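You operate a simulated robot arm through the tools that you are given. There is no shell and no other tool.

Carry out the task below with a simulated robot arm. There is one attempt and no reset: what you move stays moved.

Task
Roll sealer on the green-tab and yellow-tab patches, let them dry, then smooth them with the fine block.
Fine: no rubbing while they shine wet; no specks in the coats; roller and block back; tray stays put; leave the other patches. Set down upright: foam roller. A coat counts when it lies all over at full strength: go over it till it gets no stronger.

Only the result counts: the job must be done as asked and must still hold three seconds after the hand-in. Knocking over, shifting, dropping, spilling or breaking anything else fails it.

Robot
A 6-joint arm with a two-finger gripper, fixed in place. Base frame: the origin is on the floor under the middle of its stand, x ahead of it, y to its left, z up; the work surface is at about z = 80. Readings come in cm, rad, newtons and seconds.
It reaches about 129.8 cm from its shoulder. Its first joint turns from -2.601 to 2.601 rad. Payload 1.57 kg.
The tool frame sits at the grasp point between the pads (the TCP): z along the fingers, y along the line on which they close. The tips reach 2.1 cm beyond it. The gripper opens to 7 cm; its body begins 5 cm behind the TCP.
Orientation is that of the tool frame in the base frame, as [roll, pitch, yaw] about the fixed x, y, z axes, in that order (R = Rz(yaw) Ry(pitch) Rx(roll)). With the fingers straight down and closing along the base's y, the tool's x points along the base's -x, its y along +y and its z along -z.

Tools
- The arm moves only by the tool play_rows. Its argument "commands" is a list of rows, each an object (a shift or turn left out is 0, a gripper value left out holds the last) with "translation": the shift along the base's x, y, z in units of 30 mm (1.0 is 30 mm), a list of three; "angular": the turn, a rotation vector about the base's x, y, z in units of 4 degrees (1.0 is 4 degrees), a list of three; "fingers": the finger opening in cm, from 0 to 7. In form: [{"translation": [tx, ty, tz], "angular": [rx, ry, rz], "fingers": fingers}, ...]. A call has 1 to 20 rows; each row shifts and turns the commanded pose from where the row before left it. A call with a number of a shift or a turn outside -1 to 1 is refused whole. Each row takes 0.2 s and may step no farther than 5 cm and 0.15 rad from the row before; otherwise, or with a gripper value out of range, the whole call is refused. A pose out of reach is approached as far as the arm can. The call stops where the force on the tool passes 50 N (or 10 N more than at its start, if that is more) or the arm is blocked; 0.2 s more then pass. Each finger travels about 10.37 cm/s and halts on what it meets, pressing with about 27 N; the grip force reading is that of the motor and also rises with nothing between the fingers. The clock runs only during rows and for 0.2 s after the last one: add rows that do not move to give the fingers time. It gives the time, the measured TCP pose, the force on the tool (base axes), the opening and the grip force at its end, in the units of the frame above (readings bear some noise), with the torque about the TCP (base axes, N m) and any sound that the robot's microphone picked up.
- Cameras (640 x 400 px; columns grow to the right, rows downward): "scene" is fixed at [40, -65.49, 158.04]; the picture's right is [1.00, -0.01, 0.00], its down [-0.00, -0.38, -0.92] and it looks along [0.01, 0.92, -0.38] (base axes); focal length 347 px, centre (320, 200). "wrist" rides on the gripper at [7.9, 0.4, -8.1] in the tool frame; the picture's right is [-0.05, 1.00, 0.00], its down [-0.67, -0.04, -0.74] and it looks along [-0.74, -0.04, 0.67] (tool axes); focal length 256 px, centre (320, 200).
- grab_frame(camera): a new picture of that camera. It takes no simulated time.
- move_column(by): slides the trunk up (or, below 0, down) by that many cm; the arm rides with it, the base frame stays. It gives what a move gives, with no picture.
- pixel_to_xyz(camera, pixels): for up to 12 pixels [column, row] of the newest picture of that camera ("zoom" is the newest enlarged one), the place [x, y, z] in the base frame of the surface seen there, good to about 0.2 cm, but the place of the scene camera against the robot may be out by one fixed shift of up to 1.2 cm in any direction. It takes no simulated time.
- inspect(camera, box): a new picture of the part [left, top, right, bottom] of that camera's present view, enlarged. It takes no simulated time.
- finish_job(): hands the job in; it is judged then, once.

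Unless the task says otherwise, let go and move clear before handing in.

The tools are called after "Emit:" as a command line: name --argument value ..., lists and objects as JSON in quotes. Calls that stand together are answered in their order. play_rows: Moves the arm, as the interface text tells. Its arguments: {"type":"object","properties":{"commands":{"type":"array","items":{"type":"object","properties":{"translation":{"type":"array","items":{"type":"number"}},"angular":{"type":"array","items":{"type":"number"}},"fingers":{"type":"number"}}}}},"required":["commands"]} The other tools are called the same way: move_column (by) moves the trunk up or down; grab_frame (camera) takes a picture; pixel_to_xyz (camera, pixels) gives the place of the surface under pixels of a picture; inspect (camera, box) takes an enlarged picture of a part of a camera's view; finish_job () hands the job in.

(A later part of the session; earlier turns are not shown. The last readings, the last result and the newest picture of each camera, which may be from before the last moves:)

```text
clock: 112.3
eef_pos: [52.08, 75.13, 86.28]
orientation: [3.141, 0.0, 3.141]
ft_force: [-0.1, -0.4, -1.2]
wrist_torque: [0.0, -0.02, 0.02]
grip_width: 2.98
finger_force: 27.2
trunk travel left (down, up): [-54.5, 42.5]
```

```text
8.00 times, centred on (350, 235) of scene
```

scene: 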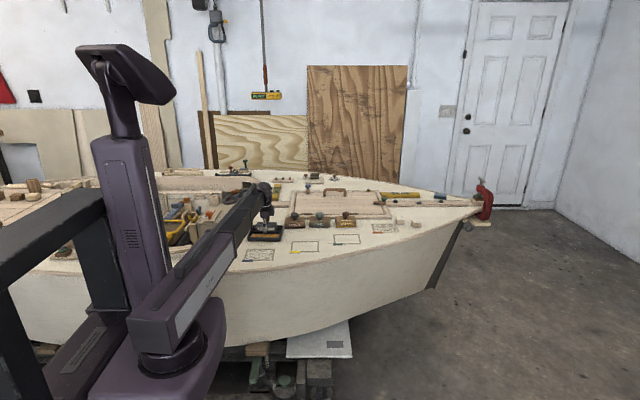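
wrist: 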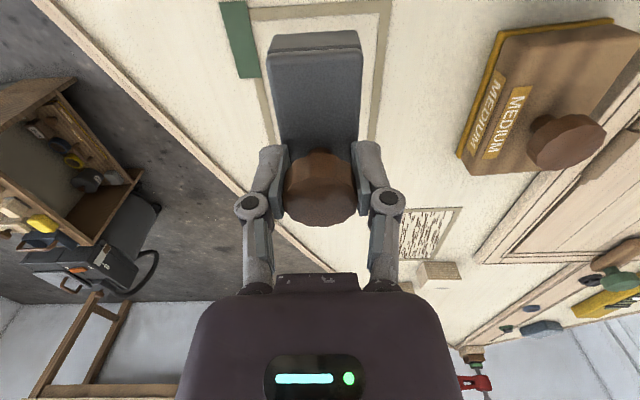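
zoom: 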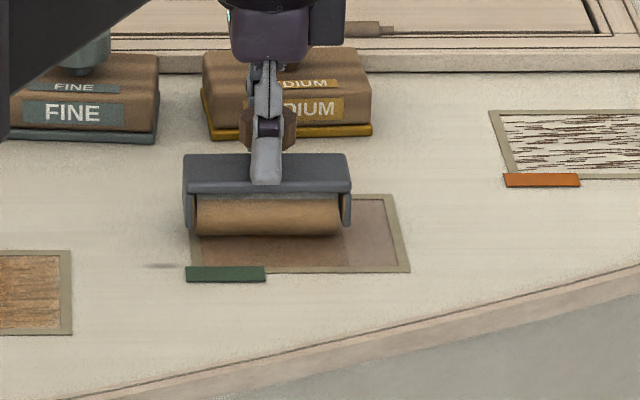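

The coat starts to appear on contact (zoom (270,248)). I'll lower 0.08 cm and roll down to y≈71 then up to y≈78.5.

Emit:
move_column --by -0.08

Emit:
play_rows --commands '[{"translation": [0, -0.2, 0]}, {"translation": [0, -0.2, 0]}, {"translation": [0, -0.2, 0]}, {"translation": [0, -0.2, 0]}, {"translation": [0, -0.2, 0]}, {"translation": [0, -0.2, 0]}, {"translation": [0, -0.17, 0]}, {"translation": [0, 0, 0]}, {"translation": [0, 0.2, 0]}, {"translation": [0, 0.2, 0]}, {"translation": [0, 0.2, 0]}, {"translation": [0, 0.2, 0]}, {"translation": [0, 0.2, 0]}, {"translation": [0, 0.2, 0]}, {"translation": [0, 0.2, 0]}, {"translation": [0, 0.2, 0]}, {"translation": [0, 0.2, 0]}, {"translation": [0, 0.2, 0]}, {"translation": [0, 0.2, 0]}, {"translation": [0, 0.2, 0]}]'

Emit:
inspect --camera "scene" --box '[310, 210, 390, 260]'

```text
clock: 112.8
eef_pos: [52.08, 75.26, 86.37]
orientation: [-3.141, -0.001, -3.141]
ft_force: [-0.1, 1.5, 2.7]
wrist_torque: [0.01, -0.03, -0.01]
grip_width: 3.0
finger_force: 27.3
trunk travel left (down, up): [-54.4, 42.6]
```

```text
clock: 115.7
eef_pos: [52.09, 73.66, 86.74]
orientation: [-3.138, 0.007, 3.139]
ft_force: [0.0, -12.6, 51.0]
wrist_torque: [-1.48, -0.1, -0.06]
grip_width: 3.56
finger_force: 15.6
trunk travel left (down, up): [-54.4, 42.6]
stopped in row 14: the force on the tool passed its limit at 66 N (the readings are from after the stop); the commanded pose is now the measured one
```

```text
8.00 times, centred on (350, 235) of scene
```

zoom: 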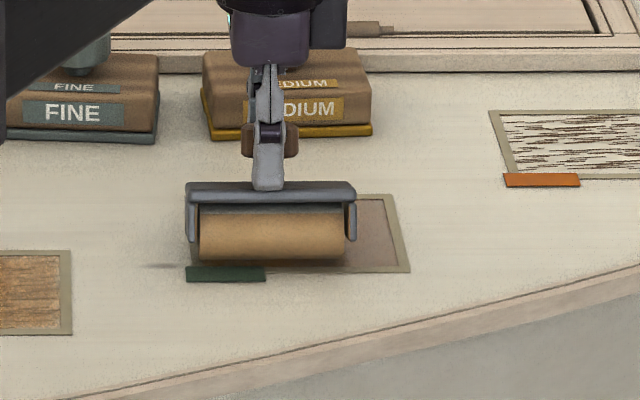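

The roller jammed while rolling back up: force hit 66 N, grip opened to 3.56 and the roller looks tilted. I'll raise the trunk gently to relieve the load.

Emit:
move_column --by 0.4

Emit:
inspect --camera "scene" --box '[310, 210, 390, 260]'

Emit:
grab_frame --camera "wrist"

```text
clock: 116.2
eef_pos: [52.07, 74.1, 86.84]
orientation: [-3.141, 0.0, 3.14]
ft_force: [-3.1, -9.2, 25.6]
wrist_torque: [-1.05, -0.02, -0.13]
grip_width: 3.44
finger_force: 27.2
trunk travel left (down, up): [-54.8, 42.2]
```

```text
8.00 times, centred on (350, 235) of scene
```

zoom: 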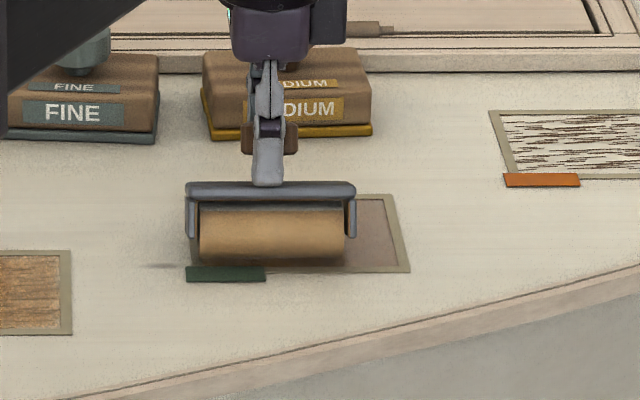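

```text
taken
```

wrist: 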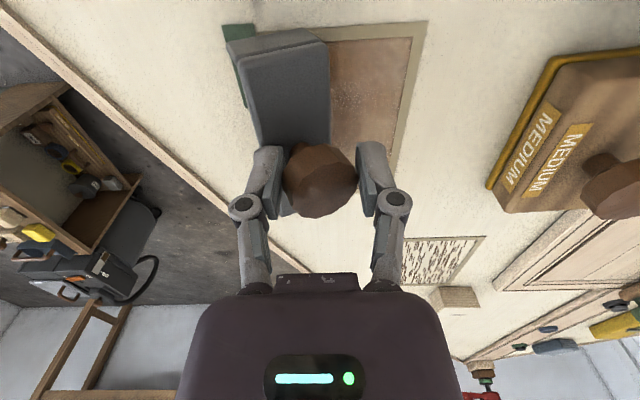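

The roller is tilted about the x axis with its foot lagging toward −y; the flat pads squeezing a tilted knob should straighten it once free. I'll raise the trunk another 1.2 cm to lift it clear.

Emit:
move_column --by 1.2

Emit:
inspect --camera "scene" --box '[310, 210, 390, 260]'

Emit:
grab_frame --camera "wrist"

```text
clock: 116.8
eef_pos: [52.25, 74.34, 87.76]
orientation: [-3.139, 0.002, 3.141]
ft_force: [0.4, -0.1, -2.1]
wrist_torque: [0.01, 0.02, -0.01]
grip_width: 3.42
finger_force: 26.9
trunk travel left (down, up): [-56.0, 41.0]
```

```text
8.00 times, centred on (350, 235) of scene
```

zoom: 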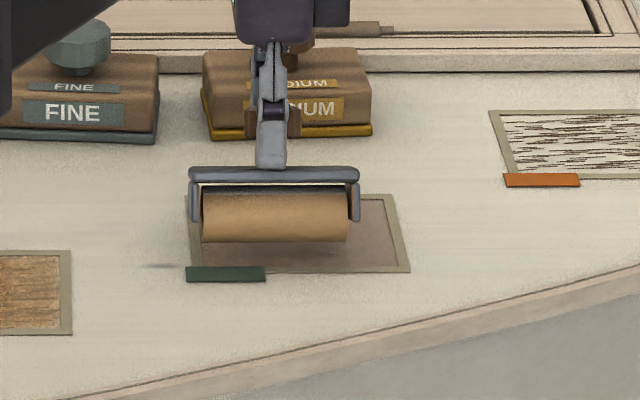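

```text
taken
```

wrist: 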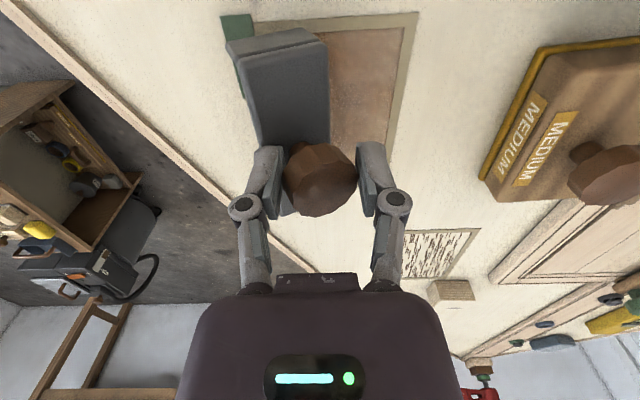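

The roller is held stably but tilted ~25° (top toward +y). Dragging it lightly in −y should straighten it, so I'll move the hand to y≈79.8 (foot near y≈78, still inside the patch) and lower with care.

Emit:
play_rows --commands '[{"translation": [-0.05, 0.45, 0]}, {"translation": [0, 0.45, 0]}, {"translation": [0, 0.45, 0]}, {"translation": [0, 0.45, 0]}, {"translation": [0, 0, 0]}]'

Emit:
move_column --by -1.5

Emit:
inspect --camera "scene" --box '[310, 210, 390, 260]'

```text
clock: 118.0
eef_pos: [51.96, 79.65, 87.84]
orientation: [-3.138, 0.002, 3.139]
ft_force: [-0.1, 0.6, -1.7]
wrist_torque: [0.04, 0.0, -0.04]
grip_width: 3.43
finger_force: 27.2
trunk travel left (down, up): [-56.0, 41.0]
```

```text
clock: 118.7
eef_pos: [52.03, 79.2, 86.74]
orientation: [-3.14, 0.006, 3.137]
ft_force: [7.3, -6.9, 43.8]
wrist_torque: [-1.07, -0.18, 0.03]
grip_width: 3.52
finger_force: 27.2
trunk travel left (down, up): [-54.5, 42.5]
```

```text
8.00 times, centred on (350, 235) of scene
```

zoom: 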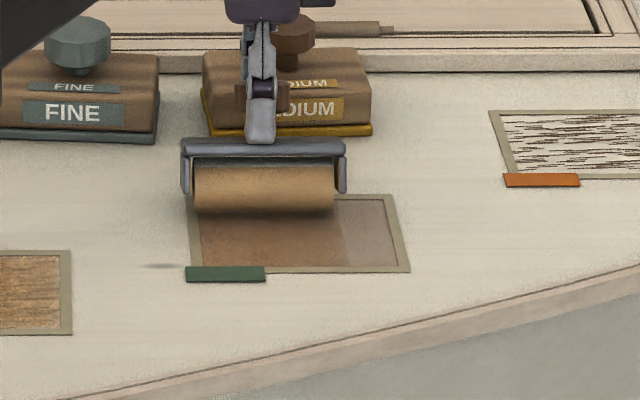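

Contact came earlier than expected with 44 N. I'll raise 0.35 cm to get to a light contact.

Emit:
move_column --by 0.38

```text
clock: 119.2
eef_pos: [51.93, 79.57, 86.84]
orientation: [3.14, 0.002, 3.141]
ft_force: [2.9, -4.0, 19.6]
wrist_torque: [-0.54, -0.51, 0.0]
grip_width: 3.42
finger_force: 27.6
trunk travel left (down, up): [-54.9, 42.1]
```

Force is down to 20 N. I'll drag slowly toward −y a short way and watch whether the tilt relaxes.

Emit:
play_rows --commands '[{"translation": [0, -0.12, 0]}, {"translation": [0, -0.12, 0]}, {"translation": [0, -0.12, 0]}, {"translation": [0, -0.12, 0]}, {"translation": [0, -0.12, 0]}, {"translation": [0, 0, 0]}]'

Emit:
inspect --camera "scene" --box '[310, 210, 390, 260]'

```text
clock: 120.6
eef_pos: [51.99, 77.84, 86.72]
orientation: [-3.138, 0.002, 3.141]
ft_force: [0.0, 0.8, -1.0]
wrist_torque: [0.0, 0.04, 0.01]
grip_width: 2.99
finger_force: 27.2
trunk travel left (down, up): [-54.9, 42.1]
```

```text
8.00 times, centred on (350, 235) of scene
```

zoom: 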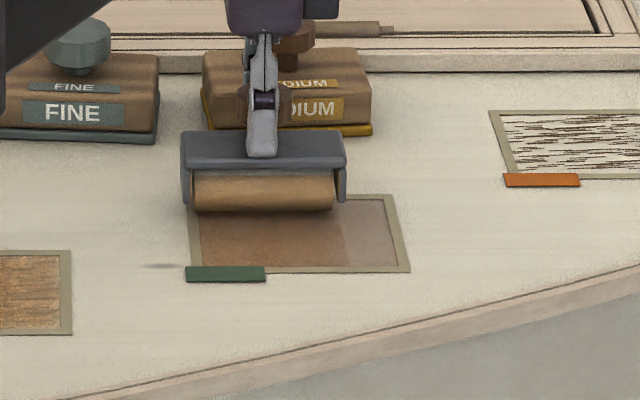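

It snapped back upright (grip 2.99, no residual force). From now on I'll only roll in −y with light contact and lift for the return. Lowering 0.2 cm to find contact.

Emit:
move_column --by -0.2

```text
clock: 121.1
eef_pos: [52.13, 77.69, 86.6]
orientation: [-3.139, 0.003, 3.141]
ft_force: [0.7, 0.1, -2.6]
wrist_torque: [0.0, 0.0, -0.01]
grip_width: 2.97
finger_force: 27.1
trunk travel left (down, up): [-54.7, 42.3]
```

Emit:
move_column --by -0.15

```text
clock: 121.6
eef_pos: [52.03, 77.65, 86.52]
orientation: [-3.14, 0.001, -3.141]
ft_force: [2.5, 3.8, 13.7]
wrist_torque: [0.11, 0.15, 0.0]
grip_width: 2.98
finger_force: 26.6
trunk travel left (down, up): [-54.5, 42.5]
```

Contact is felt at about 14 N. I'll raise 0.3 cm, step back to y≈78.6, lower to lighter contact and roll in −y to about 71.3.

Emit:
move_column --by 0.3

Emit:
play_rows --commands '[{"translation": [0, 0.2, 0]}, {"translation": [0, 0.12, 0]}, {"translation": [0, 0, 0]}]'

Emit:
move_column --by -0.26

Emit:
play_rows --commands '[{"translation": [0, -0.2, 0]}, {"translation": [0, -0.2, 0]}, {"translation": [0, -0.2, 0]}, {"translation": [0, -0.2, 0]}, {"translation": [0, -0.2, 0]}, {"translation": [0, -0.2, 0]}, {"translation": [0, -0.2, 0]}, {"translation": [0, -0.2, 0]}, {"translation": [0, -0.2, 0]}, {"translation": [0, -0.2, 0]}, {"translation": [0, -0.2, 0]}, {"translation": [0, -0.2, 0]}, {"translation": [0, 0, 0]}]'

Emit:
inspect --camera "scene" --box '[310, 210, 390, 260]'

```text
clock: 122.2
eef_pos: [51.95, 77.65, 86.66]
orientation: [-3.138, 0.002, -3.14]
ft_force: [-0.7, -0.3, -1.9]
wrist_torque: [0.01, 0.0, -0.01]
grip_width: 2.99
finger_force: 26.3
trunk travel left (down, up): [-54.8, 42.2]
```

```text
clock: 123.0
eef_pos: [51.94, 78.59, 86.74]
orientation: [-3.138, 0.002, 3.141]
ft_force: [0.5, 0.4, -1.0]
wrist_torque: [-0.04, 0.0, -0.01]
grip_width: 2.97
finger_force: 27.4
trunk travel left (down, up): [-54.8, 42.2]
```

```text
clock: 123.5
eef_pos: [52.07, 78.63, 86.51]
orientation: [-3.139, 0.003, -3.139]
ft_force: [1.9, 1.7, 6.8]
wrist_torque: [0.07, 0.08, 0.03]
grip_width: 2.99
finger_force: 26.9
trunk travel left (down, up): [-54.6, 42.4]
```

```text
clock: 126.3
eef_pos: [51.95, 71.51, 86.45]
orientation: [-3.138, 0.002, 3.141]
ft_force: [-0.7, 1.2, 6.3]
wrist_torque: [0.16, -0.09, 0.04]
grip_width: 3.0
finger_force: 27.4
trunk travel left (down, up): [-54.6, 42.4]
```

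```text
8.00 times, centred on (350, 235) of scene
```

zoom: 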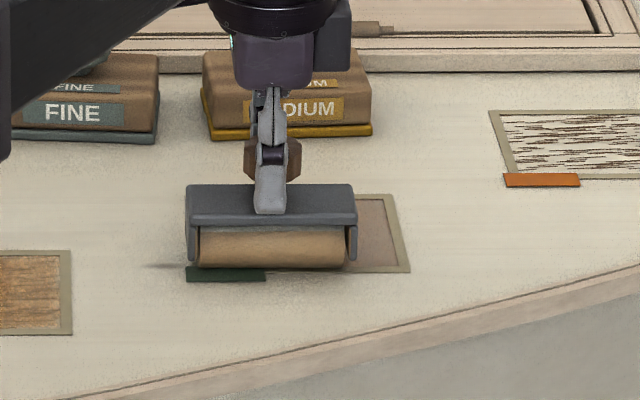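

That went smoothly with 6–8 N. I'll lift 0.8 cm, go to the top of the right half (x≈55.5, y≈78.6), lower and roll down.

Emit:
move_column --by 0.8

Emit:
play_rows --commands '[{"translation": [0.4, 0.8, 0]}, {"translation": [0.4, 0.8, 0]}, {"translation": [0.37, 0.77, 0]}, {"translation": [0, 0, 0]}]'

Emit:
move_column --by -0.8

Emit:
play_rows --commands '[{"translation": [0, -0.2, 0]}, {"translation": [0, -0.2, 0]}, {"translation": [0, -0.2, 0]}, {"translation": [0, -0.2, 0]}, {"translation": [0, -0.2, 0]}, {"translation": [0, -0.2, 0]}, {"translation": [0, -0.2, 0]}, {"translation": [0, -0.2, 0]}, {"translation": [0, -0.2, 0]}, {"translation": [0, -0.2, 0]}, {"translation": [0, -0.2, 0]}, {"translation": [0, -0.2, 0]}, {"translation": [0, 0, 0]}]'

Emit:
move_column --by 4.2

Emit:
inspect --camera "scene" --box '[310, 210, 390, 260]'

```text
clock: 126.8
eef_pos: [52.05, 71.59, 87.25]
orientation: [-3.138, 0.001, 3.141]
ft_force: [1.0, 0.7, -2.3]
wrist_torque: [0.01, 0.0, -0.02]
grip_width: 2.97
finger_force: 26.8
trunk travel left (down, up): [-55.4, 41.6]
```

```text
clock: 127.8
eef_pos: [55.63, 78.54, 87.18]
orientation: [-3.138, 0.003, 3.14]
ft_force: [0.3, -1.6, -0.9]
wrist_torque: [0.0, -0.02, -0.01]
grip_width: 2.99
finger_force: 27.1
trunk travel left (down, up): [-55.4, 41.6]
```

```text
clock: 128.4
eef_pos: [55.55, 78.55, 86.49]
orientation: [-3.138, 0.001, -3.141]
ft_force: [-1.0, 0.0, 1.2]
wrist_torque: [-0.02, -0.07, -0.01]
grip_width: 3.0
finger_force: 26.9
trunk travel left (down, up): [-54.6, 42.4]
```

```text
clock: 131.2
eef_pos: [55.43, 71.46, 86.47]
orientation: [-3.138, 0.002, 3.141]
ft_force: [-2.1, 1.2, 1.2]
wrist_torque: [0.08, -0.04, 0.01]
grip_width: 2.99
finger_force: 27.0
trunk travel left (down, up): [-54.6, 42.4]
```

```text
clock: 132.1
eef_pos: [55.48, 71.41, 90.56]
orientation: [-3.138, 0.002, -3.141]
ft_force: [0.0, 0.4, -2.2]
wrist_torque: [0.03, 0.0, -0.03]
grip_width: 3.0
finger_force: 27.4
trunk travel left (down, up): [-58.8, 38.2]
```

```text
8.00 times, centred on (350, 235) of scene
```

zoom: 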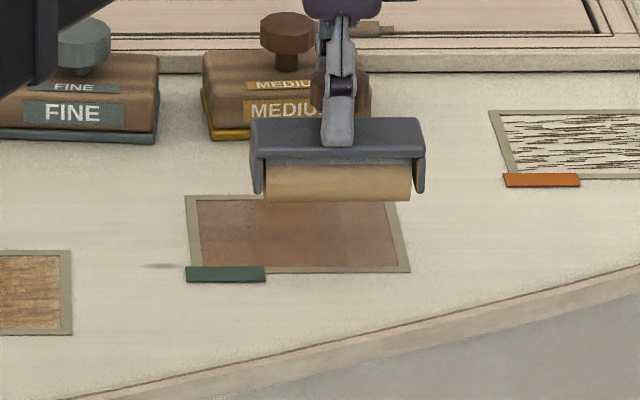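

Green now has an even first coat. Back to the tray to reload.

Emit:
play_rows --commands '[{"translation": [-0.871, 0.125, 0]}, {"translation": [-0.871, 0.125, 0]}, {"translation": [-0.871, 0.125, 0]}, {"translation": [-0.871, 0.125, 0]}, {"translation": [-0.871, 0.125, 0]}, {"translation": [-0.871, 0.125, 0]}, {"translation": [-0.871, 0.125, 0]}, {"translation": [-0.871, 0.125, 0]}, {"translation": [-0.871, 0.125, 0]}, {"translation": [-0.871, 0.125, 0]}, {"translation": [-0.871, 0.125, 0]}, {"translation": [-0.871, 0.125, 0]}, {"translation": [-0.871, 0.125, 0]}, {"translation": [-0.871, 0.125, 0]}, {"translation": [-0.871, 0.125, 0]}, {"translation": [0, 0, 0]}]'

Emit:
move_column --by -3.35

Emit:
inspect --camera "scene" --box '[240, 205, 300, 245]'

```text
clock: 135.5
eef_pos: [16.48, 77.07, 90.66]
orientation: [-3.139, 0.001, 3.14]
ft_force: [0.6, 0.4, -1.5]
wrist_torque: [0.05, 0.02, 0.0]
grip_width: 3.0
finger_force: 27.1
trunk travel left (down, up): [-58.8, 38.2]
```

```text
clock: 136.2
eef_pos: [16.41, 77.13, 87.15]
orientation: [-3.139, 0.001, 3.141]
ft_force: [0.4, 0.8, -1.9]
wrist_torque: [-0.01, 0.02, 0.0]
grip_width: 2.99
finger_force: 27.0
trunk travel left (down, up): [-55.4, 41.6]
```

```text
10.00 times, centred on (270, 225) of scene
```

zoom: 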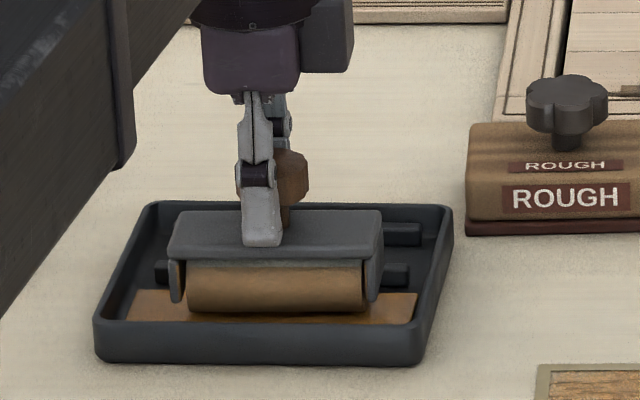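

The foam is taking amber already. I'll lower 0.1 cm, roll gently −y 1.2 cm in the bed, then lift.

Emit:
move_column --by -0.1

Emit:
play_rows --commands '[{"translation": [0, -0.1, 0]}, {"translation": [0, -0.1, 0]}, {"translation": [0, -0.1, 0]}, {"translation": [0, -0.1, 0]}, {"translation": [0, 0, 0]}, {"translation": [0, 0, 0]}, {"translation": [0, 0, 0]}, {"translation": [0, 0, 0]}]'

Emit:
move_column --by 3.5

Emit:
inspect --camera "scene" --box '[240, 195, 390, 275]'

```text
clock: 136.8
eef_pos: [16.48, 77.05, 87.26]
orientation: [-3.14, 0.003, -3.139]
ft_force: [0.0, 1.9, 8.8]
wrist_torque: [0.04, 0.01, 0.01]
grip_width: 3.01
finger_force: 26.7
trunk travel left (down, up): [-55.3, 41.7]
```

```text
clock: 138.6
eef_pos: [16.43, 75.93, 87.13]
orientation: [-3.14, 0.002, 3.141]
ft_force: [0.0, 1.5, 9.5]
wrist_torque: [-0.02, 0.0, 0.03]
grip_width: 3.0
finger_force: 27.4
trunk travel left (down, up): [-55.3, 41.7]
```

```text
clock: 139.3
eef_pos: [16.45, 75.82, 90.7]
orientation: [-3.139, 0.002, -3.142]
ft_force: [0.3, -0.1, -1.7]
wrist_torque: [-0.01, 0.03, 0.0]
grip_width: 3.0
finger_force: 27.3
trunk travel left (down, up): [-58.8, 38.2]
```

```text
4.27 times, centred on (315, 235) of scene
```

zoom: 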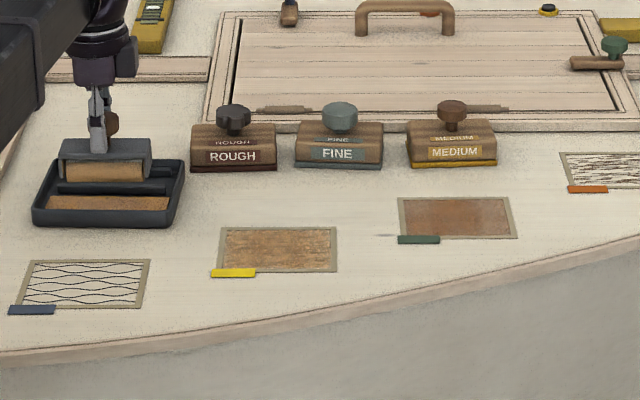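

Wet green is reddish-brown and dry yellow amber with grain. The roller is loaded; going to the green patch's left half top and rolling down.

Emit:
play_rows --commands '[{"translation": [0.848, 0.067, 0]}, {"translation": [0.848, 0.067, 0]}, {"translation": [0.848, 0.067, 0]}, {"translation": [0.848, 0.067, 0]}, {"translation": [0.848, 0.067, 0]}, {"translation": [0.848, 0.067, 0]}, {"translation": [0.848, 0.067, 0]}, {"translation": [0.848, 0.067, 0]}, {"translation": [0.848, 0.067, 0]}, {"translation": [0.848, 0.067, 0]}, {"translation": [0.848, 0.067, 0]}, {"translation": [0.848, 0.067, 0]}, {"translation": [0.848, 0.067, 0]}, {"translation": [0.848, 0.067, 0]}, {"translation": [0, 0, 0]}]'

Emit:
move_column --by -4.22

Emit:
play_rows --commands '[{"translation": [0, -0.2, 0]}, {"translation": [0, -0.2, 0]}, {"translation": [0, -0.2, 0]}, {"translation": [0, -0.2, 0]}, {"translation": [0, -0.2, 0]}, {"translation": [0, -0.2, 0]}, {"translation": [0, -0.2, 0]}, {"translation": [0, -0.2, 0]}, {"translation": [0, -0.2, 0]}, {"translation": [0, -0.2, 0]}, {"translation": [0, -0.2, 0]}, {"translation": [0, -0.2, 0]}, {"translation": [0, 0, 0]}]'

Emit:
move_column --by 0.8

Emit:
inspect --camera "scene" --box '[310, 210, 390, 260]'

```text
clock: 142.6
eef_pos: [51.94, 78.53, 90.58]
orientation: [-3.137, 0.001, 3.142]
ft_force: [-0.3, -0.8, -1.4]
wrist_torque: [-0.01, -0.02, 0.01]
grip_width: 2.98
finger_force: 27.6
trunk travel left (down, up): [-58.8, 38.2]
```

```text
clock: 143.4
eef_pos: [51.97, 78.49, 86.41]
orientation: [-3.138, 0.002, 3.14]
ft_force: [1.0, -0.3, -1.9]
wrist_torque: [-0.01, 0.01, 0.0]
grip_width: 2.96
finger_force: 26.7
trunk travel left (down, up): [-54.6, 42.4]
```

```text
clock: 146.2
eef_pos: [52.19, 71.35, 86.36]
orientation: [-3.139, 0.003, 3.141]
ft_force: [-0.3, 0.5, -1.4]
wrist_torque: [-0.01, 0.01, 0.0]
grip_width: 2.99
finger_force: 27.1
trunk travel left (down, up): [-54.6, 42.4]
```

```text
clock: 146.8
eef_pos: [52.15, 71.36, 87.3]
orientation: [-3.138, 0.002, 3.141]
ft_force: [0.3, -0.5, -1.1]
wrist_torque: [-0.03, 0.03, 0.01]
grip_width: 3.01
finger_force: 26.7
trunk travel left (down, up): [-55.4, 41.6]
```

```text
8.00 times, centred on (350, 235) of scene
```

zoom: 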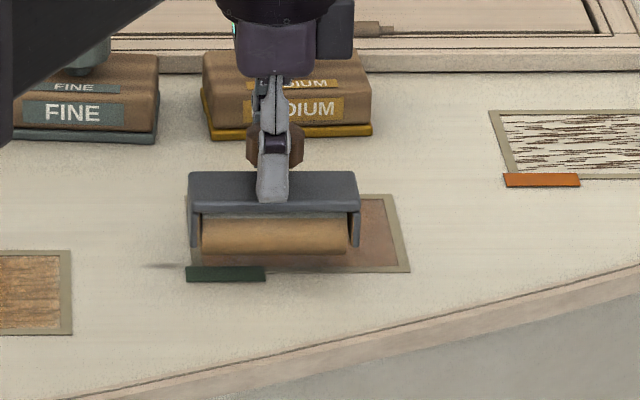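

That pass had no measurable contact, so I'll repeat the left strip 0.1 cm lower.

Emit:
play_rows --commands '[{"translation": [-0.03, 0.8, 0]}, {"translation": [0, 0.8, 0]}, {"translation": [0, 0.8, 0]}, {"translation": [0, 0, 0]}]'

Emit:
move_column --by -0.94

Emit:
play_rows --commands '[{"translation": [0, -0.2, 0]}, {"translation": [0, -0.2, 0]}, {"translation": [0, -0.2, 0]}, {"translation": [0, -0.2, 0]}, {"translation": [0, -0.2, 0]}, {"translation": [0, -0.2, 0]}, {"translation": [0, -0.2, 0]}, {"translation": [0, -0.2, 0]}, {"translation": [0, -0.2, 0]}, {"translation": [0, -0.2, 0]}, {"translation": [0, -0.2, 0]}, {"translation": [0, -0.2, 0]}, {"translation": [0, 0, 0]}]'

Emit:
move_column --by 0.8

Emit:
inspect --camera "scene" --box '[310, 210, 390, 260]'

```text
clock: 147.8
eef_pos: [52.02, 78.43, 87.26]
orientation: [-3.137, 0.001, 3.14]
ft_force: [0.7, 0.0, -1.6]
wrist_torque: [0.01, -0.01, -0.02]
grip_width: 2.99
finger_force: 26.9
trunk travel left (down, up): [-55.4, 41.6]
```

```text
clock: 148.3
eef_pos: [51.93, 78.37, 86.35]
orientation: [-3.138, 0.001, -3.141]
ft_force: [-0.4, -0.3, 0.1]
wrist_torque: [-0.01, -0.04, -0.02]
grip_width: 2.97
finger_force: 27.1
trunk travel left (down, up): [-54.5, 42.5]
```

```text
clock: 151.2
eef_pos: [51.89, 71.26, 86.31]
orientation: [-3.139, 0.001, 3.141]
ft_force: [-1.2, 0.3, 0.0]
wrist_torque: [0.03, -0.06, 0.0]
grip_width: 2.95
finger_force: 27.2
trunk travel left (down, up): [-54.5, 42.5]
```

```text
clock: 151.7
eef_pos: [51.98, 71.28, 87.0]
orientation: [-3.139, 0.002, -3.141]
ft_force: [-0.4, 0.3, -1.6]
wrist_torque: [0.01, 0.02, 0.01]
grip_width: 2.98
finger_force: 26.5
trunk travel left (down, up): [-55.3, 41.7]
```

```text
8.00 times, centred on (350, 235) of scene
```

zoom: 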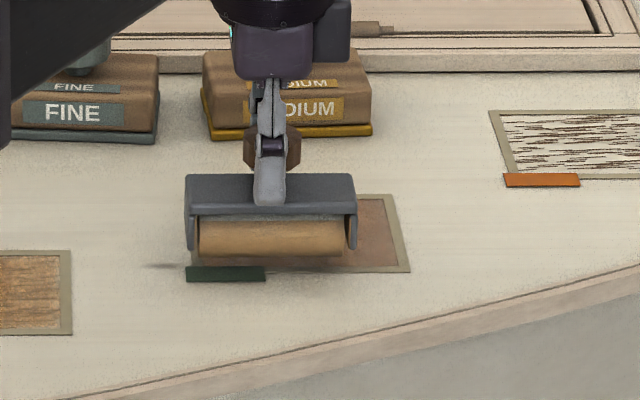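

Light contact was made. Now the right strip, slightly lower still.

Emit:
play_rows --commands '[{"translation": [0.4, 0.8, 0]}, {"translation": [0.4, 0.8, 0]}, {"translation": [0.37, 0.8, 0]}, {"translation": [0, 0, 0]}]'

Emit:
move_column --by -0.86

Emit:
play_rows --commands '[{"translation": [0, -0.2, 0]}, {"translation": [0, -0.2, 0]}, {"translation": [0, -0.2, 0]}, {"translation": [0, -0.2, 0]}, {"translation": [0, -0.2, 0]}, {"translation": [0, -0.2, 0]}, {"translation": [0, -0.2, 0]}, {"translation": [0, -0.2, 0]}, {"translation": [0, -0.2, 0]}, {"translation": [0, -0.2, 0]}, {"translation": [0, -0.2, 0]}, {"translation": [0, -0.2, 0]}, {"translation": [0, 0, 0]}]'

Emit:
move_column --by 4.3

Emit:
inspect --camera "scene" --box '[310, 210, 390, 260]'

```text
clock: 152.7
eef_pos: [55.58, 78.59, 87.08]
orientation: [-3.137, 0.002, 3.141]
ft_force: [-0.6, -0.4, -2.0]
wrist_torque: [0.01, 0.02, -0.01]
grip_width: 2.98
finger_force: 27.1
trunk travel left (down, up): [-55.3, 41.7]
```

```text
clock: 153.3
eef_pos: [55.53, 78.54, 86.31]
orientation: [-3.139, 0.001, 3.141]
ft_force: [-0.4, -0.4, 2.4]
wrist_torque: [-0.06, -0.07, -0.03]
grip_width: 2.99
finger_force: 26.5
trunk travel left (down, up): [-54.4, 42.6]
```

```text
clock: 156.1
eef_pos: [55.5, 71.27, 86.3]
orientation: [-3.138, 0.003, -3.141]
ft_force: [-1.3, -0.6, 2.3]
wrist_torque: [0.08, -0.06, 0.03]
grip_width: 2.97
finger_force: 26.9
trunk travel left (down, up): [-54.4, 42.6]
```

```text
clock: 156.9
eef_pos: [55.55, 71.38, 90.43]
orientation: [-3.138, 0.001, 3.141]
ft_force: [0.5, -0.3, -2.4]
wrist_torque: [-0.01, 0.02, 0.01]
grip_width: 2.98
finger_force: 26.8
trunk travel left (down, up): [-58.7, 38.3]
```

```text
8.00 times, centred on (350, 235) of scene
```

zoom: 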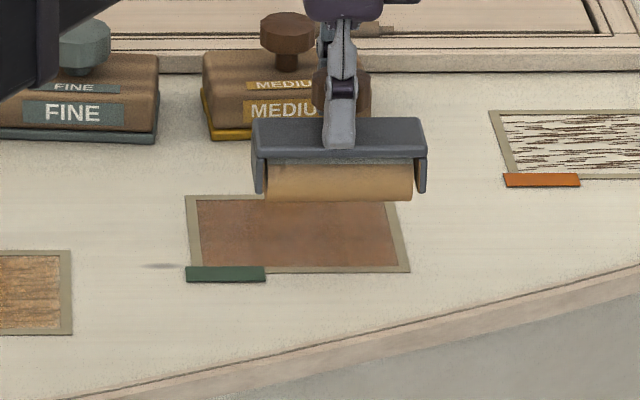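

The green coat is even and changed little this time; the foam also gave off little. I'll zoom in tightly to check uniformity.

Emit:
inspect --camera "scene" --box '[329, 230, 365, 252]'

Emit:
inspect --camera "wrist" --box '[230, 0, 470, 160]'

```text
16.00 times, centred on (347, 241) of scene
```

zoom: 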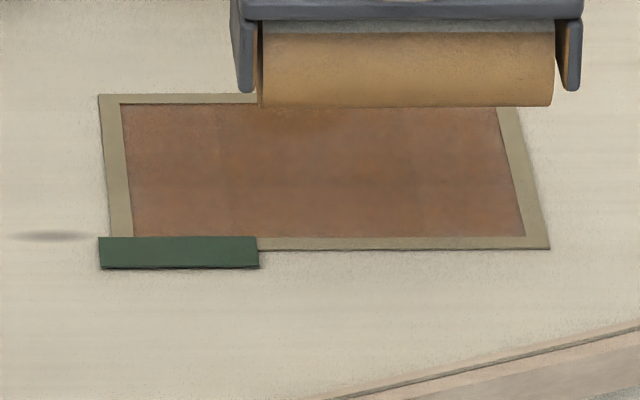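

```text
2.50 times, centred on (350, 80) of wrist
```

zoom: 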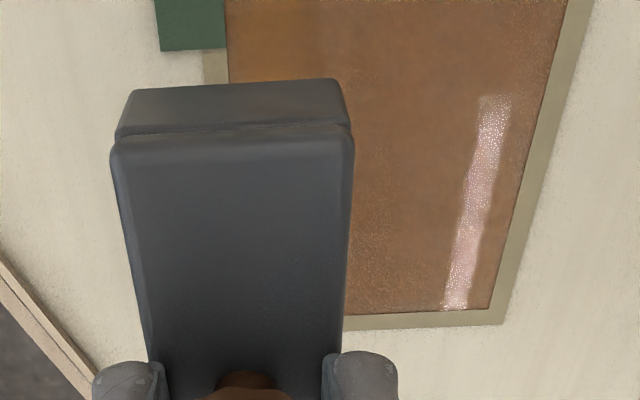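

A bright wet reflection shows at wrist (435,105) and the coat looks uniformly deep amber. I'll do one more full cycle on green with a fresh load to be sure it gets no stronger.

Emit:
play_rows --commands '[{"translation": [-0.872, 0.125, 0]}, {"translation": [-0.872, 0.125, 0]}, {"translation": [-0.872, 0.125, 0]}, {"translation": [-0.872, 0.125, 0]}, {"translation": [-0.872, 0.125, 0]}, {"translation": [-0.872, 0.125, 0]}, {"translation": [-0.872, 0.125, 0]}, {"translation": [-0.872, 0.125, 0]}, {"translation": [-0.872, 0.125, 0]}, {"translation": [-0.872, 0.125, 0]}, {"translation": [-0.872, 0.125, 0]}, {"translation": [-0.872, 0.125, 0]}, {"translation": [-0.872, 0.125, 0]}, {"translation": [-0.872, 0.125, 0]}, {"translation": [-0.872, 0.125, 0]}, {"translation": [0, 0, 0]}]'

Emit:
move_column --by -3.42

Emit:
play_rows --commands '[{"translation": [0, -0.1, 0]}, {"translation": [0, -0.1, 0]}, {"translation": [0, -0.1, 0]}, {"translation": [0, -0.1, 0]}, {"translation": [0, 0, 0]}, {"translation": [0, 0, 0]}, {"translation": [0, 0, 0]}, {"translation": [0, 0, 0]}]'

Emit:
move_column --by 3.5

Emit:
inspect --camera "scene" --box '[240, 195, 390, 275]'

```text
clock: 160.3
eef_pos: [16.15, 77.11, 90.56]
orientation: [-3.137, 0.001, -3.141]
ft_force: [-0.4, 0.7, -1.9]
wrist_torque: [0.0, -0.01, 0.01]
grip_width: 2.99
finger_force: 26.6
trunk travel left (down, up): [-58.7, 38.3]
```

```text
clock: 161.1
eef_pos: [16.23, 77.07, 87.12]
orientation: [-3.138, 0.0, 3.14]
ft_force: [1.1, -0.6, -1.9]
wrist_torque: [0.0, 0.0, -0.03]
grip_width: 2.97
finger_force: 26.5
trunk travel left (down, up): [-55.3, 41.7]
```

```text
clock: 162.9
eef_pos: [16.31, 75.93, 87.32]
orientation: [-3.138, 0.001, -3.141]
ft_force: [0.5, 0.6, -1.6]
wrist_torque: [-0.02, 0.01, 0.0]
grip_width: 2.97
finger_force: 26.9
trunk travel left (down, up): [-55.3, 41.7]
```

```text
clock: 163.7
eef_pos: [16.32, 75.88, 90.64]
orientation: [-3.138, 0.002, -3.142]
ft_force: [0.2, 0.5, -2.2]
wrist_torque: [0.0, -0.01, 0.0]
grip_width: 2.99
finger_force: 27.1
trunk travel left (down, up): [-58.8, 38.2]
```

```text
4.27 times, centred on (315, 235) of scene
```

zoom: 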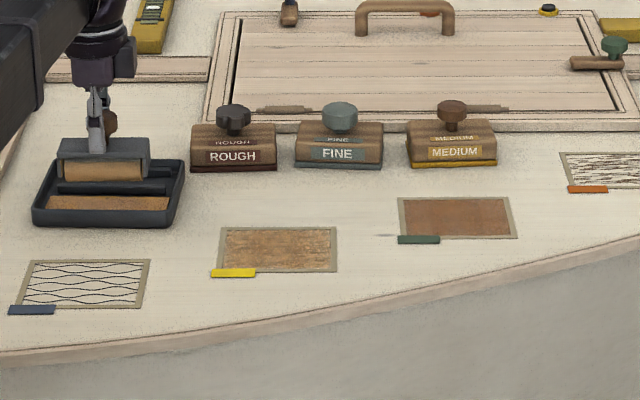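

The bed contact wasn't felt that time; I'll dip again 0.15 cm deeper to be sure the foam is loaded, then go to green.

Emit:
play_rows --commands '[{"translation": [0, 0.2, 0]}, {"translation": [0, 0.15, 0]}]'

Emit:
move_column --by -3.6

Emit:
play_rows --commands '[{"translation": [0, -0.1, 0]}, {"translation": [0, -0.1, 0]}, {"translation": [0, -0.1, 0]}, {"translation": [0, -0.05, 0]}, {"translation": [0, 0, 0]}]'

Emit:
move_column --by 3.6

Emit:
play_rows --commands '[{"translation": [0.848, 0.073, 0]}, {"translation": [0.848, 0.073, 0]}, {"translation": [0.848, 0.073, 0]}, {"translation": [0.848, 0.073, 0]}, {"translation": [0.848, 0.073, 0]}, {"translation": [0.848, 0.073, 0]}, {"translation": [0.848, 0.073, 0]}, {"translation": [0.848, 0.073, 0]}, {"translation": [0.848, 0.073, 0]}, {"translation": [0.848, 0.073, 0]}, {"translation": [0.848, 0.073, 0]}, {"translation": [0.848, 0.073, 0]}, {"translation": [0.848, 0.073, 0]}, {"translation": [0.848, 0.073, 0]}, {"translation": [0, 0, 0]}]'

Emit:
inspect --camera "scene" --box '[310, 210, 390, 260]'

```text
clock: 164.3
eef_pos: [16.25, 76.96, 90.64]
orientation: [-3.137, 0.001, 3.141]
ft_force: [-0.2, 0.1, -1.9]
wrist_torque: [-0.03, 0.0, -0.02]
grip_width: 2.99
finger_force: 26.8
trunk travel left (down, up): [-58.8, 38.2]
```

```text
clock: 165.1
eef_pos: [16.17, 76.89, 87.15]
orientation: [-3.138, 0.002, 3.141]
ft_force: [-0.1, -0.7, -0.1]
wrist_torque: [-0.01, -0.04, 0.0]
grip_width: 2.97
finger_force: 26.8
trunk travel left (down, up): [-55.2, 41.8]
```

```text
clock: 166.3
eef_pos: [16.12, 75.96, 87.09]
orientation: [-3.137, 0.001, 3.141]
ft_force: [-0.2, 0.9, -0.6]
wrist_torque: [0.03, 0.0, 0.03]
grip_width: 2.97
finger_force: 27.0
trunk travel left (down, up): [-55.2, 41.8]
```

```text
clock: 167.1
eef_pos: [16.34, 76.02, 90.64]
orientation: [-3.138, 0.003, -3.142]
ft_force: [-1.2, 0.4, -2.0]
wrist_torque: [0.01, -0.02, -0.01]
grip_width: 2.99
finger_force: 27.5
trunk travel left (down, up): [-58.8, 38.2]
```

```text
clock: 170.3
eef_pos: [51.63, 78.8, 90.54]
orientation: [3.141, 0.002, -3.141]
ft_force: [-0.1, -0.1, -2.7]
wrist_torque: [-0.02, 0.0, 0.02]
grip_width: 2.96
finger_force: 26.7
trunk travel left (down, up): [-58.8, 38.2]
```

```text
8.00 times, centred on (350, 235) of scene
```

zoom: 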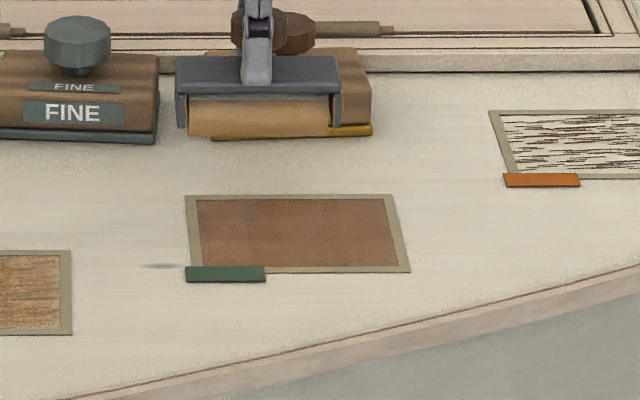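

The roller is at the top of the green patch's left half; green still shines reddish-wet. I'll nudge +0.2 cm in x, lower and roll down.

Emit:
play_rows --commands '[{"translation": [0.07, 0, 0]}, {"translation": [0, 0, 0]}]'

Emit:
move_column --by -4.42

Emit:
play_rows --commands '[{"translation": [0, -0.2, 0]}, {"translation": [0, -0.2, 0]}, {"translation": [0, -0.2, 0]}, {"translation": [0, -0.2, 0]}, {"translation": [0, -0.2, 0]}, {"translation": [0, -0.2, 0]}, {"translation": [0, -0.2, 0]}, {"translation": [0, -0.2, 0]}, {"translation": [0, -0.2, 0]}, {"translation": [0, -0.2, 0]}, {"translation": [0, -0.2, 0]}, {"translation": [0, -0.2, 0]}, {"translation": [0, -0.05, 0]}, {"translation": [0, 0, 0]}]'

Emit:
move_column --by 0.9

Emit:
play_rows --commands '[{"translation": [0.45, 0.8, 0]}, {"translation": [0.45, 0.8, 0]}, {"translation": [0.4, 0.82, 0]}, {"translation": [0, 0, 0]}]'

Emit:
inspect --camera "scene" --box '[310, 210, 390, 260]'

```text
clock: 170.9
eef_pos: [51.96, 78.92, 90.66]
orientation: [-3.138, 0.001, -3.14]
ft_force: [0.5, -0.4, -1.7]
wrist_torque: [-0.02, 0.01, 0.01]
grip_width: 2.98
finger_force: 27.1
trunk travel left (down, up): [-58.8, 38.2]
```

```text
clock: 171.8
eef_pos: [51.91, 78.97, 86.25]
orientation: [-3.138, 0.002, -3.141]
ft_force: [-0.5, -0.7, -1.4]
wrist_torque: [0.02, -0.02, 0.01]
grip_width: 3.0
finger_force: 26.8
trunk travel left (down, up): [-54.4, 42.6]
```

```text
clock: 174.8
eef_pos: [52.01, 71.57, 86.14]
orientation: [-3.139, 0.002, 3.141]
ft_force: [-0.5, 0.2, -1.4]
wrist_torque: [0.0, 0.01, -0.02]
grip_width: 2.96
finger_force: 27.3
trunk travel left (down, up): [-54.4, 42.6]
```

```text
clock: 175.4
eef_pos: [51.93, 71.59, 87.03]
orientation: [-3.137, 0.001, -3.141]
ft_force: [0.5, 0.5, -1.4]
wrist_torque: [0.01, -0.01, 0.02]
grip_width: 2.96
finger_force: 27.1
trunk travel left (down, up): [-55.3, 41.7]
```

```text
clock: 176.4
eef_pos: [55.89, 78.64, 87.23]
orientation: [-3.137, 0.002, 3.14]
ft_force: [1.2, 0.0, -1.2]
wrist_torque: [0.01, 0.01, -0.03]
grip_width: 2.98
finger_force: 27.1
trunk travel left (down, up): [-55.3, 41.7]
```

```text
8.00 times, centred on (350, 235) of scene
```

zoom: 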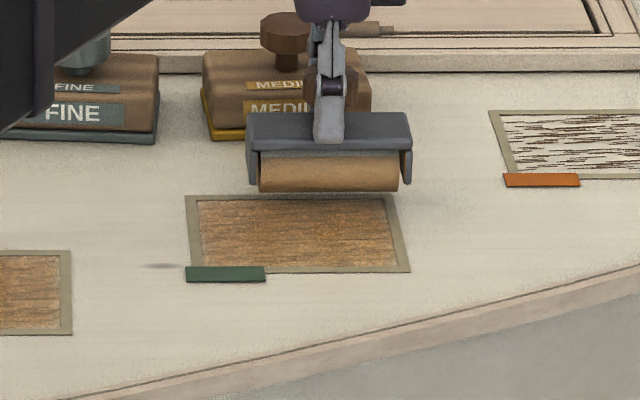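

Green has now turned dry (grain showing at zoom (300,232)). I'll compare the dry look of both patches in tight zooms.

Emit:
inspect --camera "scene" --box '[329, 230, 365, 252]'

Emit:
inspect --camera "scene" --box '[287, 237, 323, 259]'

```text
16.00 times, centred on (347, 241) of scene
```

zoom: 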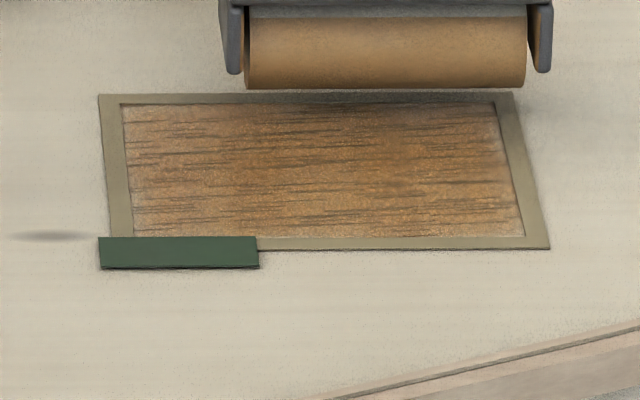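

```text
16.00 times, centred on (305, 248) of scene
```

zoom: 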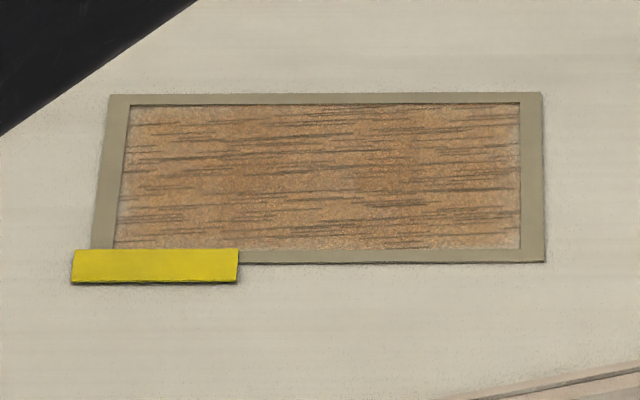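

Green's dry tone looks a little deeper than yellow's, though the arm's shadow may matter. I'll roll the green right strip now with a clear contact and see if anything changes.

Emit:
move_column --by -1.0

Emit:
play_rows --commands '[{"translation": [-0.08, 0, 0]}, {"translation": [0, -0.2, 0]}, {"translation": [0, -0.2, 0]}, {"translation": [0, -0.2, 0]}, {"translation": [0, 0, 0]}]'

Emit:
inspect --camera "scene" --box '[329, 230, 365, 252]'

```text
clock: 177.0
eef_pos: [55.82, 78.62, 86.21]
orientation: [-3.141, 0.001, -3.141]
ft_force: [-0.3, 1.0, 5.9]
wrist_torque: [0.08, 0.12, -0.08]
grip_width: 2.99
finger_force: 27.1
trunk travel left (down, up): [-54.3, 42.7]
```

```text
clock: 178.2
eef_pos: [55.64, 76.77, 86.11]
orientation: [-3.138, 0.001, 3.141]
ft_force: [-0.1, 1.7, 7.5]
wrist_torque: [0.12, 0.03, -0.01]
grip_width: 2.97
finger_force: 27.5
trunk travel left (down, up): [-54.3, 42.7]
```

```text
16.00 times, centred on (347, 241) of scene
```

zoom: 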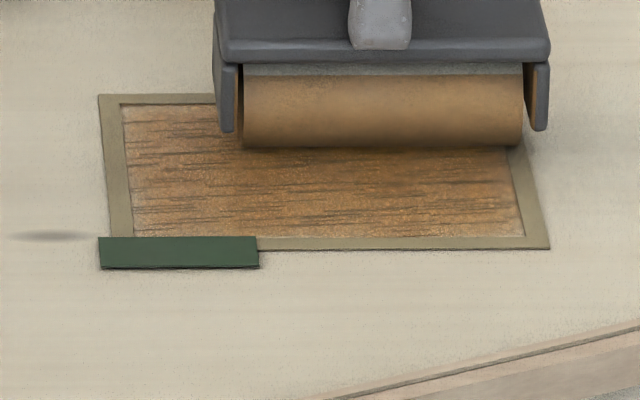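

Still dry-looking with contact at 7–9 N. I'll finish this stroke to the bottom, lift, then do the left strip once as well, and compare from a clear view.

Emit:
play_rows --commands '[{"translation": [0, -0.2, 0]}, {"translation": [0, -0.2, 0]}, {"translation": [0, -0.2, 0]}, {"translation": [0, -0.2, 0]}, {"translation": [0, -0.2, 0]}, {"translation": [0, -0.2, 0]}, {"translation": [0, -0.2, 0]}, {"translation": [0, -0.2, 0]}, {"translation": [0, -0.15, 0]}, {"translation": [0, 0, 0]}]'

Emit:
move_column --by 0.9

Emit:
play_rows --commands '[{"translation": [-0.42, 0.82, 0]}, {"translation": [-0.42, 0.82, 0]}, {"translation": [-0.38, 0.84, 0]}, {"translation": [0, 0, 0]}]'

Emit:
move_column --by -0.93

Emit:
play_rows --commands '[{"translation": [0, -0.2, 0]}, {"translation": [0, -0.2, 0]}, {"translation": [0, -0.2, 0]}, {"translation": [0, -0.2, 0]}, {"translation": [0, -0.2, 0]}, {"translation": [0, -0.2, 0]}, {"translation": [0, -0.2, 0]}, {"translation": [0, -0.2, 0]}, {"translation": [0, -0.2, 0]}, {"translation": [0, -0.2, 0]}, {"translation": [0, -0.2, 0]}, {"translation": [0, -0.2, 0]}, {"translation": [0, -0.05, 0]}, {"translation": [0, 0, 0]}]'

Emit:
move_column --by 4.5

Emit:
inspect --camera "scene" --box '[310, 210, 390, 260]'

```text
clock: 180.4
eef_pos: [55.4, 71.53, 86.15]
orientation: [-3.14, 0.001, -3.141]
ft_force: [-0.9, 1.7, 7.0]
wrist_torque: [0.19, -0.04, 0.0]
grip_width: 2.96
finger_force: 27.0
trunk travel left (down, up): [-54.3, 42.7]
```

```text
clock: 180.9
eef_pos: [55.58, 71.54, 87.03]
orientation: [-3.14, 0.001, 3.141]
ft_force: [-0.1, 0.2, -1.2]
wrist_torque: [0.01, 0.01, 0.03]
grip_width: 2.99
finger_force: 26.7
trunk travel left (down, up): [-55.2, 41.8]
```

```text
clock: 181.9
eef_pos: [52.04, 78.95, 87.06]
orientation: [-3.139, 0.001, 3.139]
ft_force: [0.2, -0.9, -1.6]
wrist_torque: [-0.02, -0.03, -0.01]
grip_width: 2.96
finger_force: 26.8
trunk travel left (down, up): [-55.2, 41.8]
```

```text
clock: 182.5
eef_pos: [51.89, 79.02, 86.19]
orientation: [-3.141, 0.002, -3.142]
ft_force: [1.8, 2.0, 9.4]
wrist_torque: [0.13, 0.04, -0.04]
grip_width: 3.0
finger_force: 27.5
trunk travel left (down, up): [-54.2, 42.8]
```

```text
clock: 185.5
eef_pos: [51.9, 71.53, 86.24]
orientation: [-3.138, 0.002, 3.141]
ft_force: [0.0, 5.4, 12.3]
wrist_torque: [0.48, -0.02, 0.0]
grip_width: 3.0
finger_force: 27.1
trunk travel left (down, up): [-54.2, 42.8]
```

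```text
clock: 186.4
eef_pos: [52.03, 71.67, 90.56]
orientation: [-3.137, 0.003, 3.14]
ft_force: [-0.3, -0.3, -2.0]
wrist_torque: [0.0, 0.01, 0.02]
grip_width: 2.98
finger_force: 27.4
trunk travel left (down, up): [-58.7, 38.3]
```

```text
8.00 times, centred on (350, 235) of scene
```

zoom: 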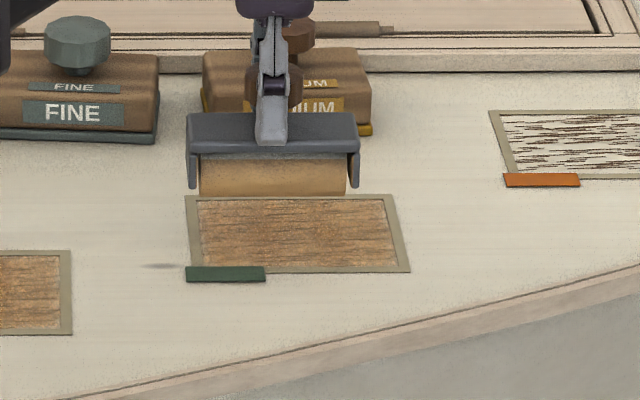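

Both patches are dry now. I'll carry the roller back over the tray and compare both patches from the clear scene view.

Emit:
play_rows --commands '[{"translation": [-0.85, 0.12, 0]}, {"translation": [-0.85, 0.12, 0]}, {"translation": [-0.85, 0.12, 0]}, {"translation": [-0.85, 0.12, 0]}, {"translation": [-0.85, 0.12, 0]}, {"translation": [-0.85, 0.12, 0]}, {"translation": [-0.85, 0.12, 0]}, {"translation": [-0.85, 0.12, 0]}, {"translation": [-0.85, 0.12, 0]}, {"translation": [-0.85, 0.12, 0]}, {"translation": [-0.85, 0.12, 0]}, {"translation": [-0.85, 0.12, 0]}, {"translation": [-0.85, 0.12, 0]}, {"translation": [-0.85, 0.12, 0]}, {"translation": [0, 0, 0]}]'

Emit:
inspect --camera "scene" --box '[329, 230, 365, 252]'

Emit:
inspect --camera "scene" --box '[287, 237, 323, 259]'

Emit:
inspect --camera "scene" --box '[285, 222, 370, 275]'

```text
clock: 189.6
eef_pos: [16.25, 76.63, 90.51]
orientation: [-3.137, 0.001, 3.141]
ft_force: [0.1, 0.0, -0.6]
wrist_torque: [-0.03, -0.03, 0.05]
grip_width: 2.99
finger_force: 27.4
trunk travel left (down, up): [-58.7, 38.3]
```

```text
16.00 times, centred on (347, 241) of scene
```

zoom: 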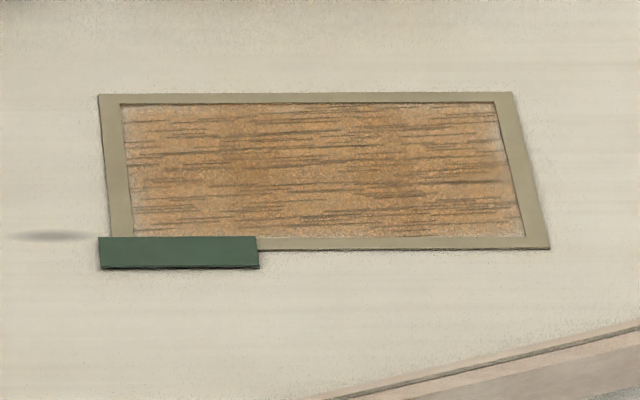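

```text
16.00 times, centred on (305, 248) of scene
```

zoom: 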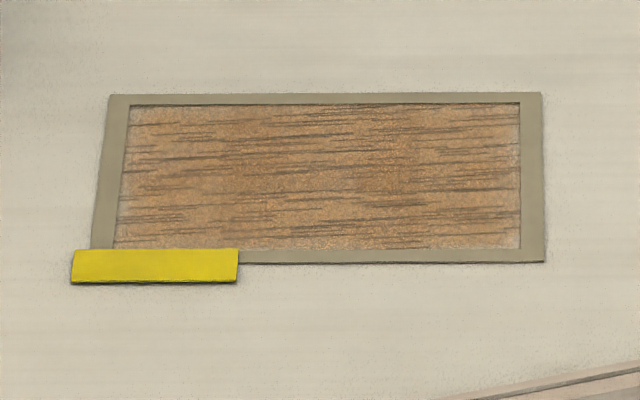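

```text
7.53 times, centred on (328, 248) of scene
```

zoom: 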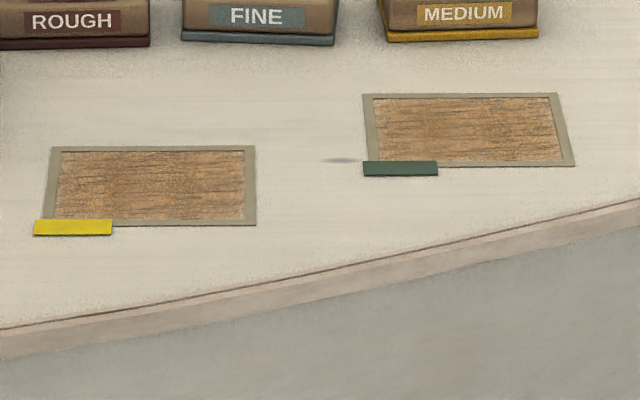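

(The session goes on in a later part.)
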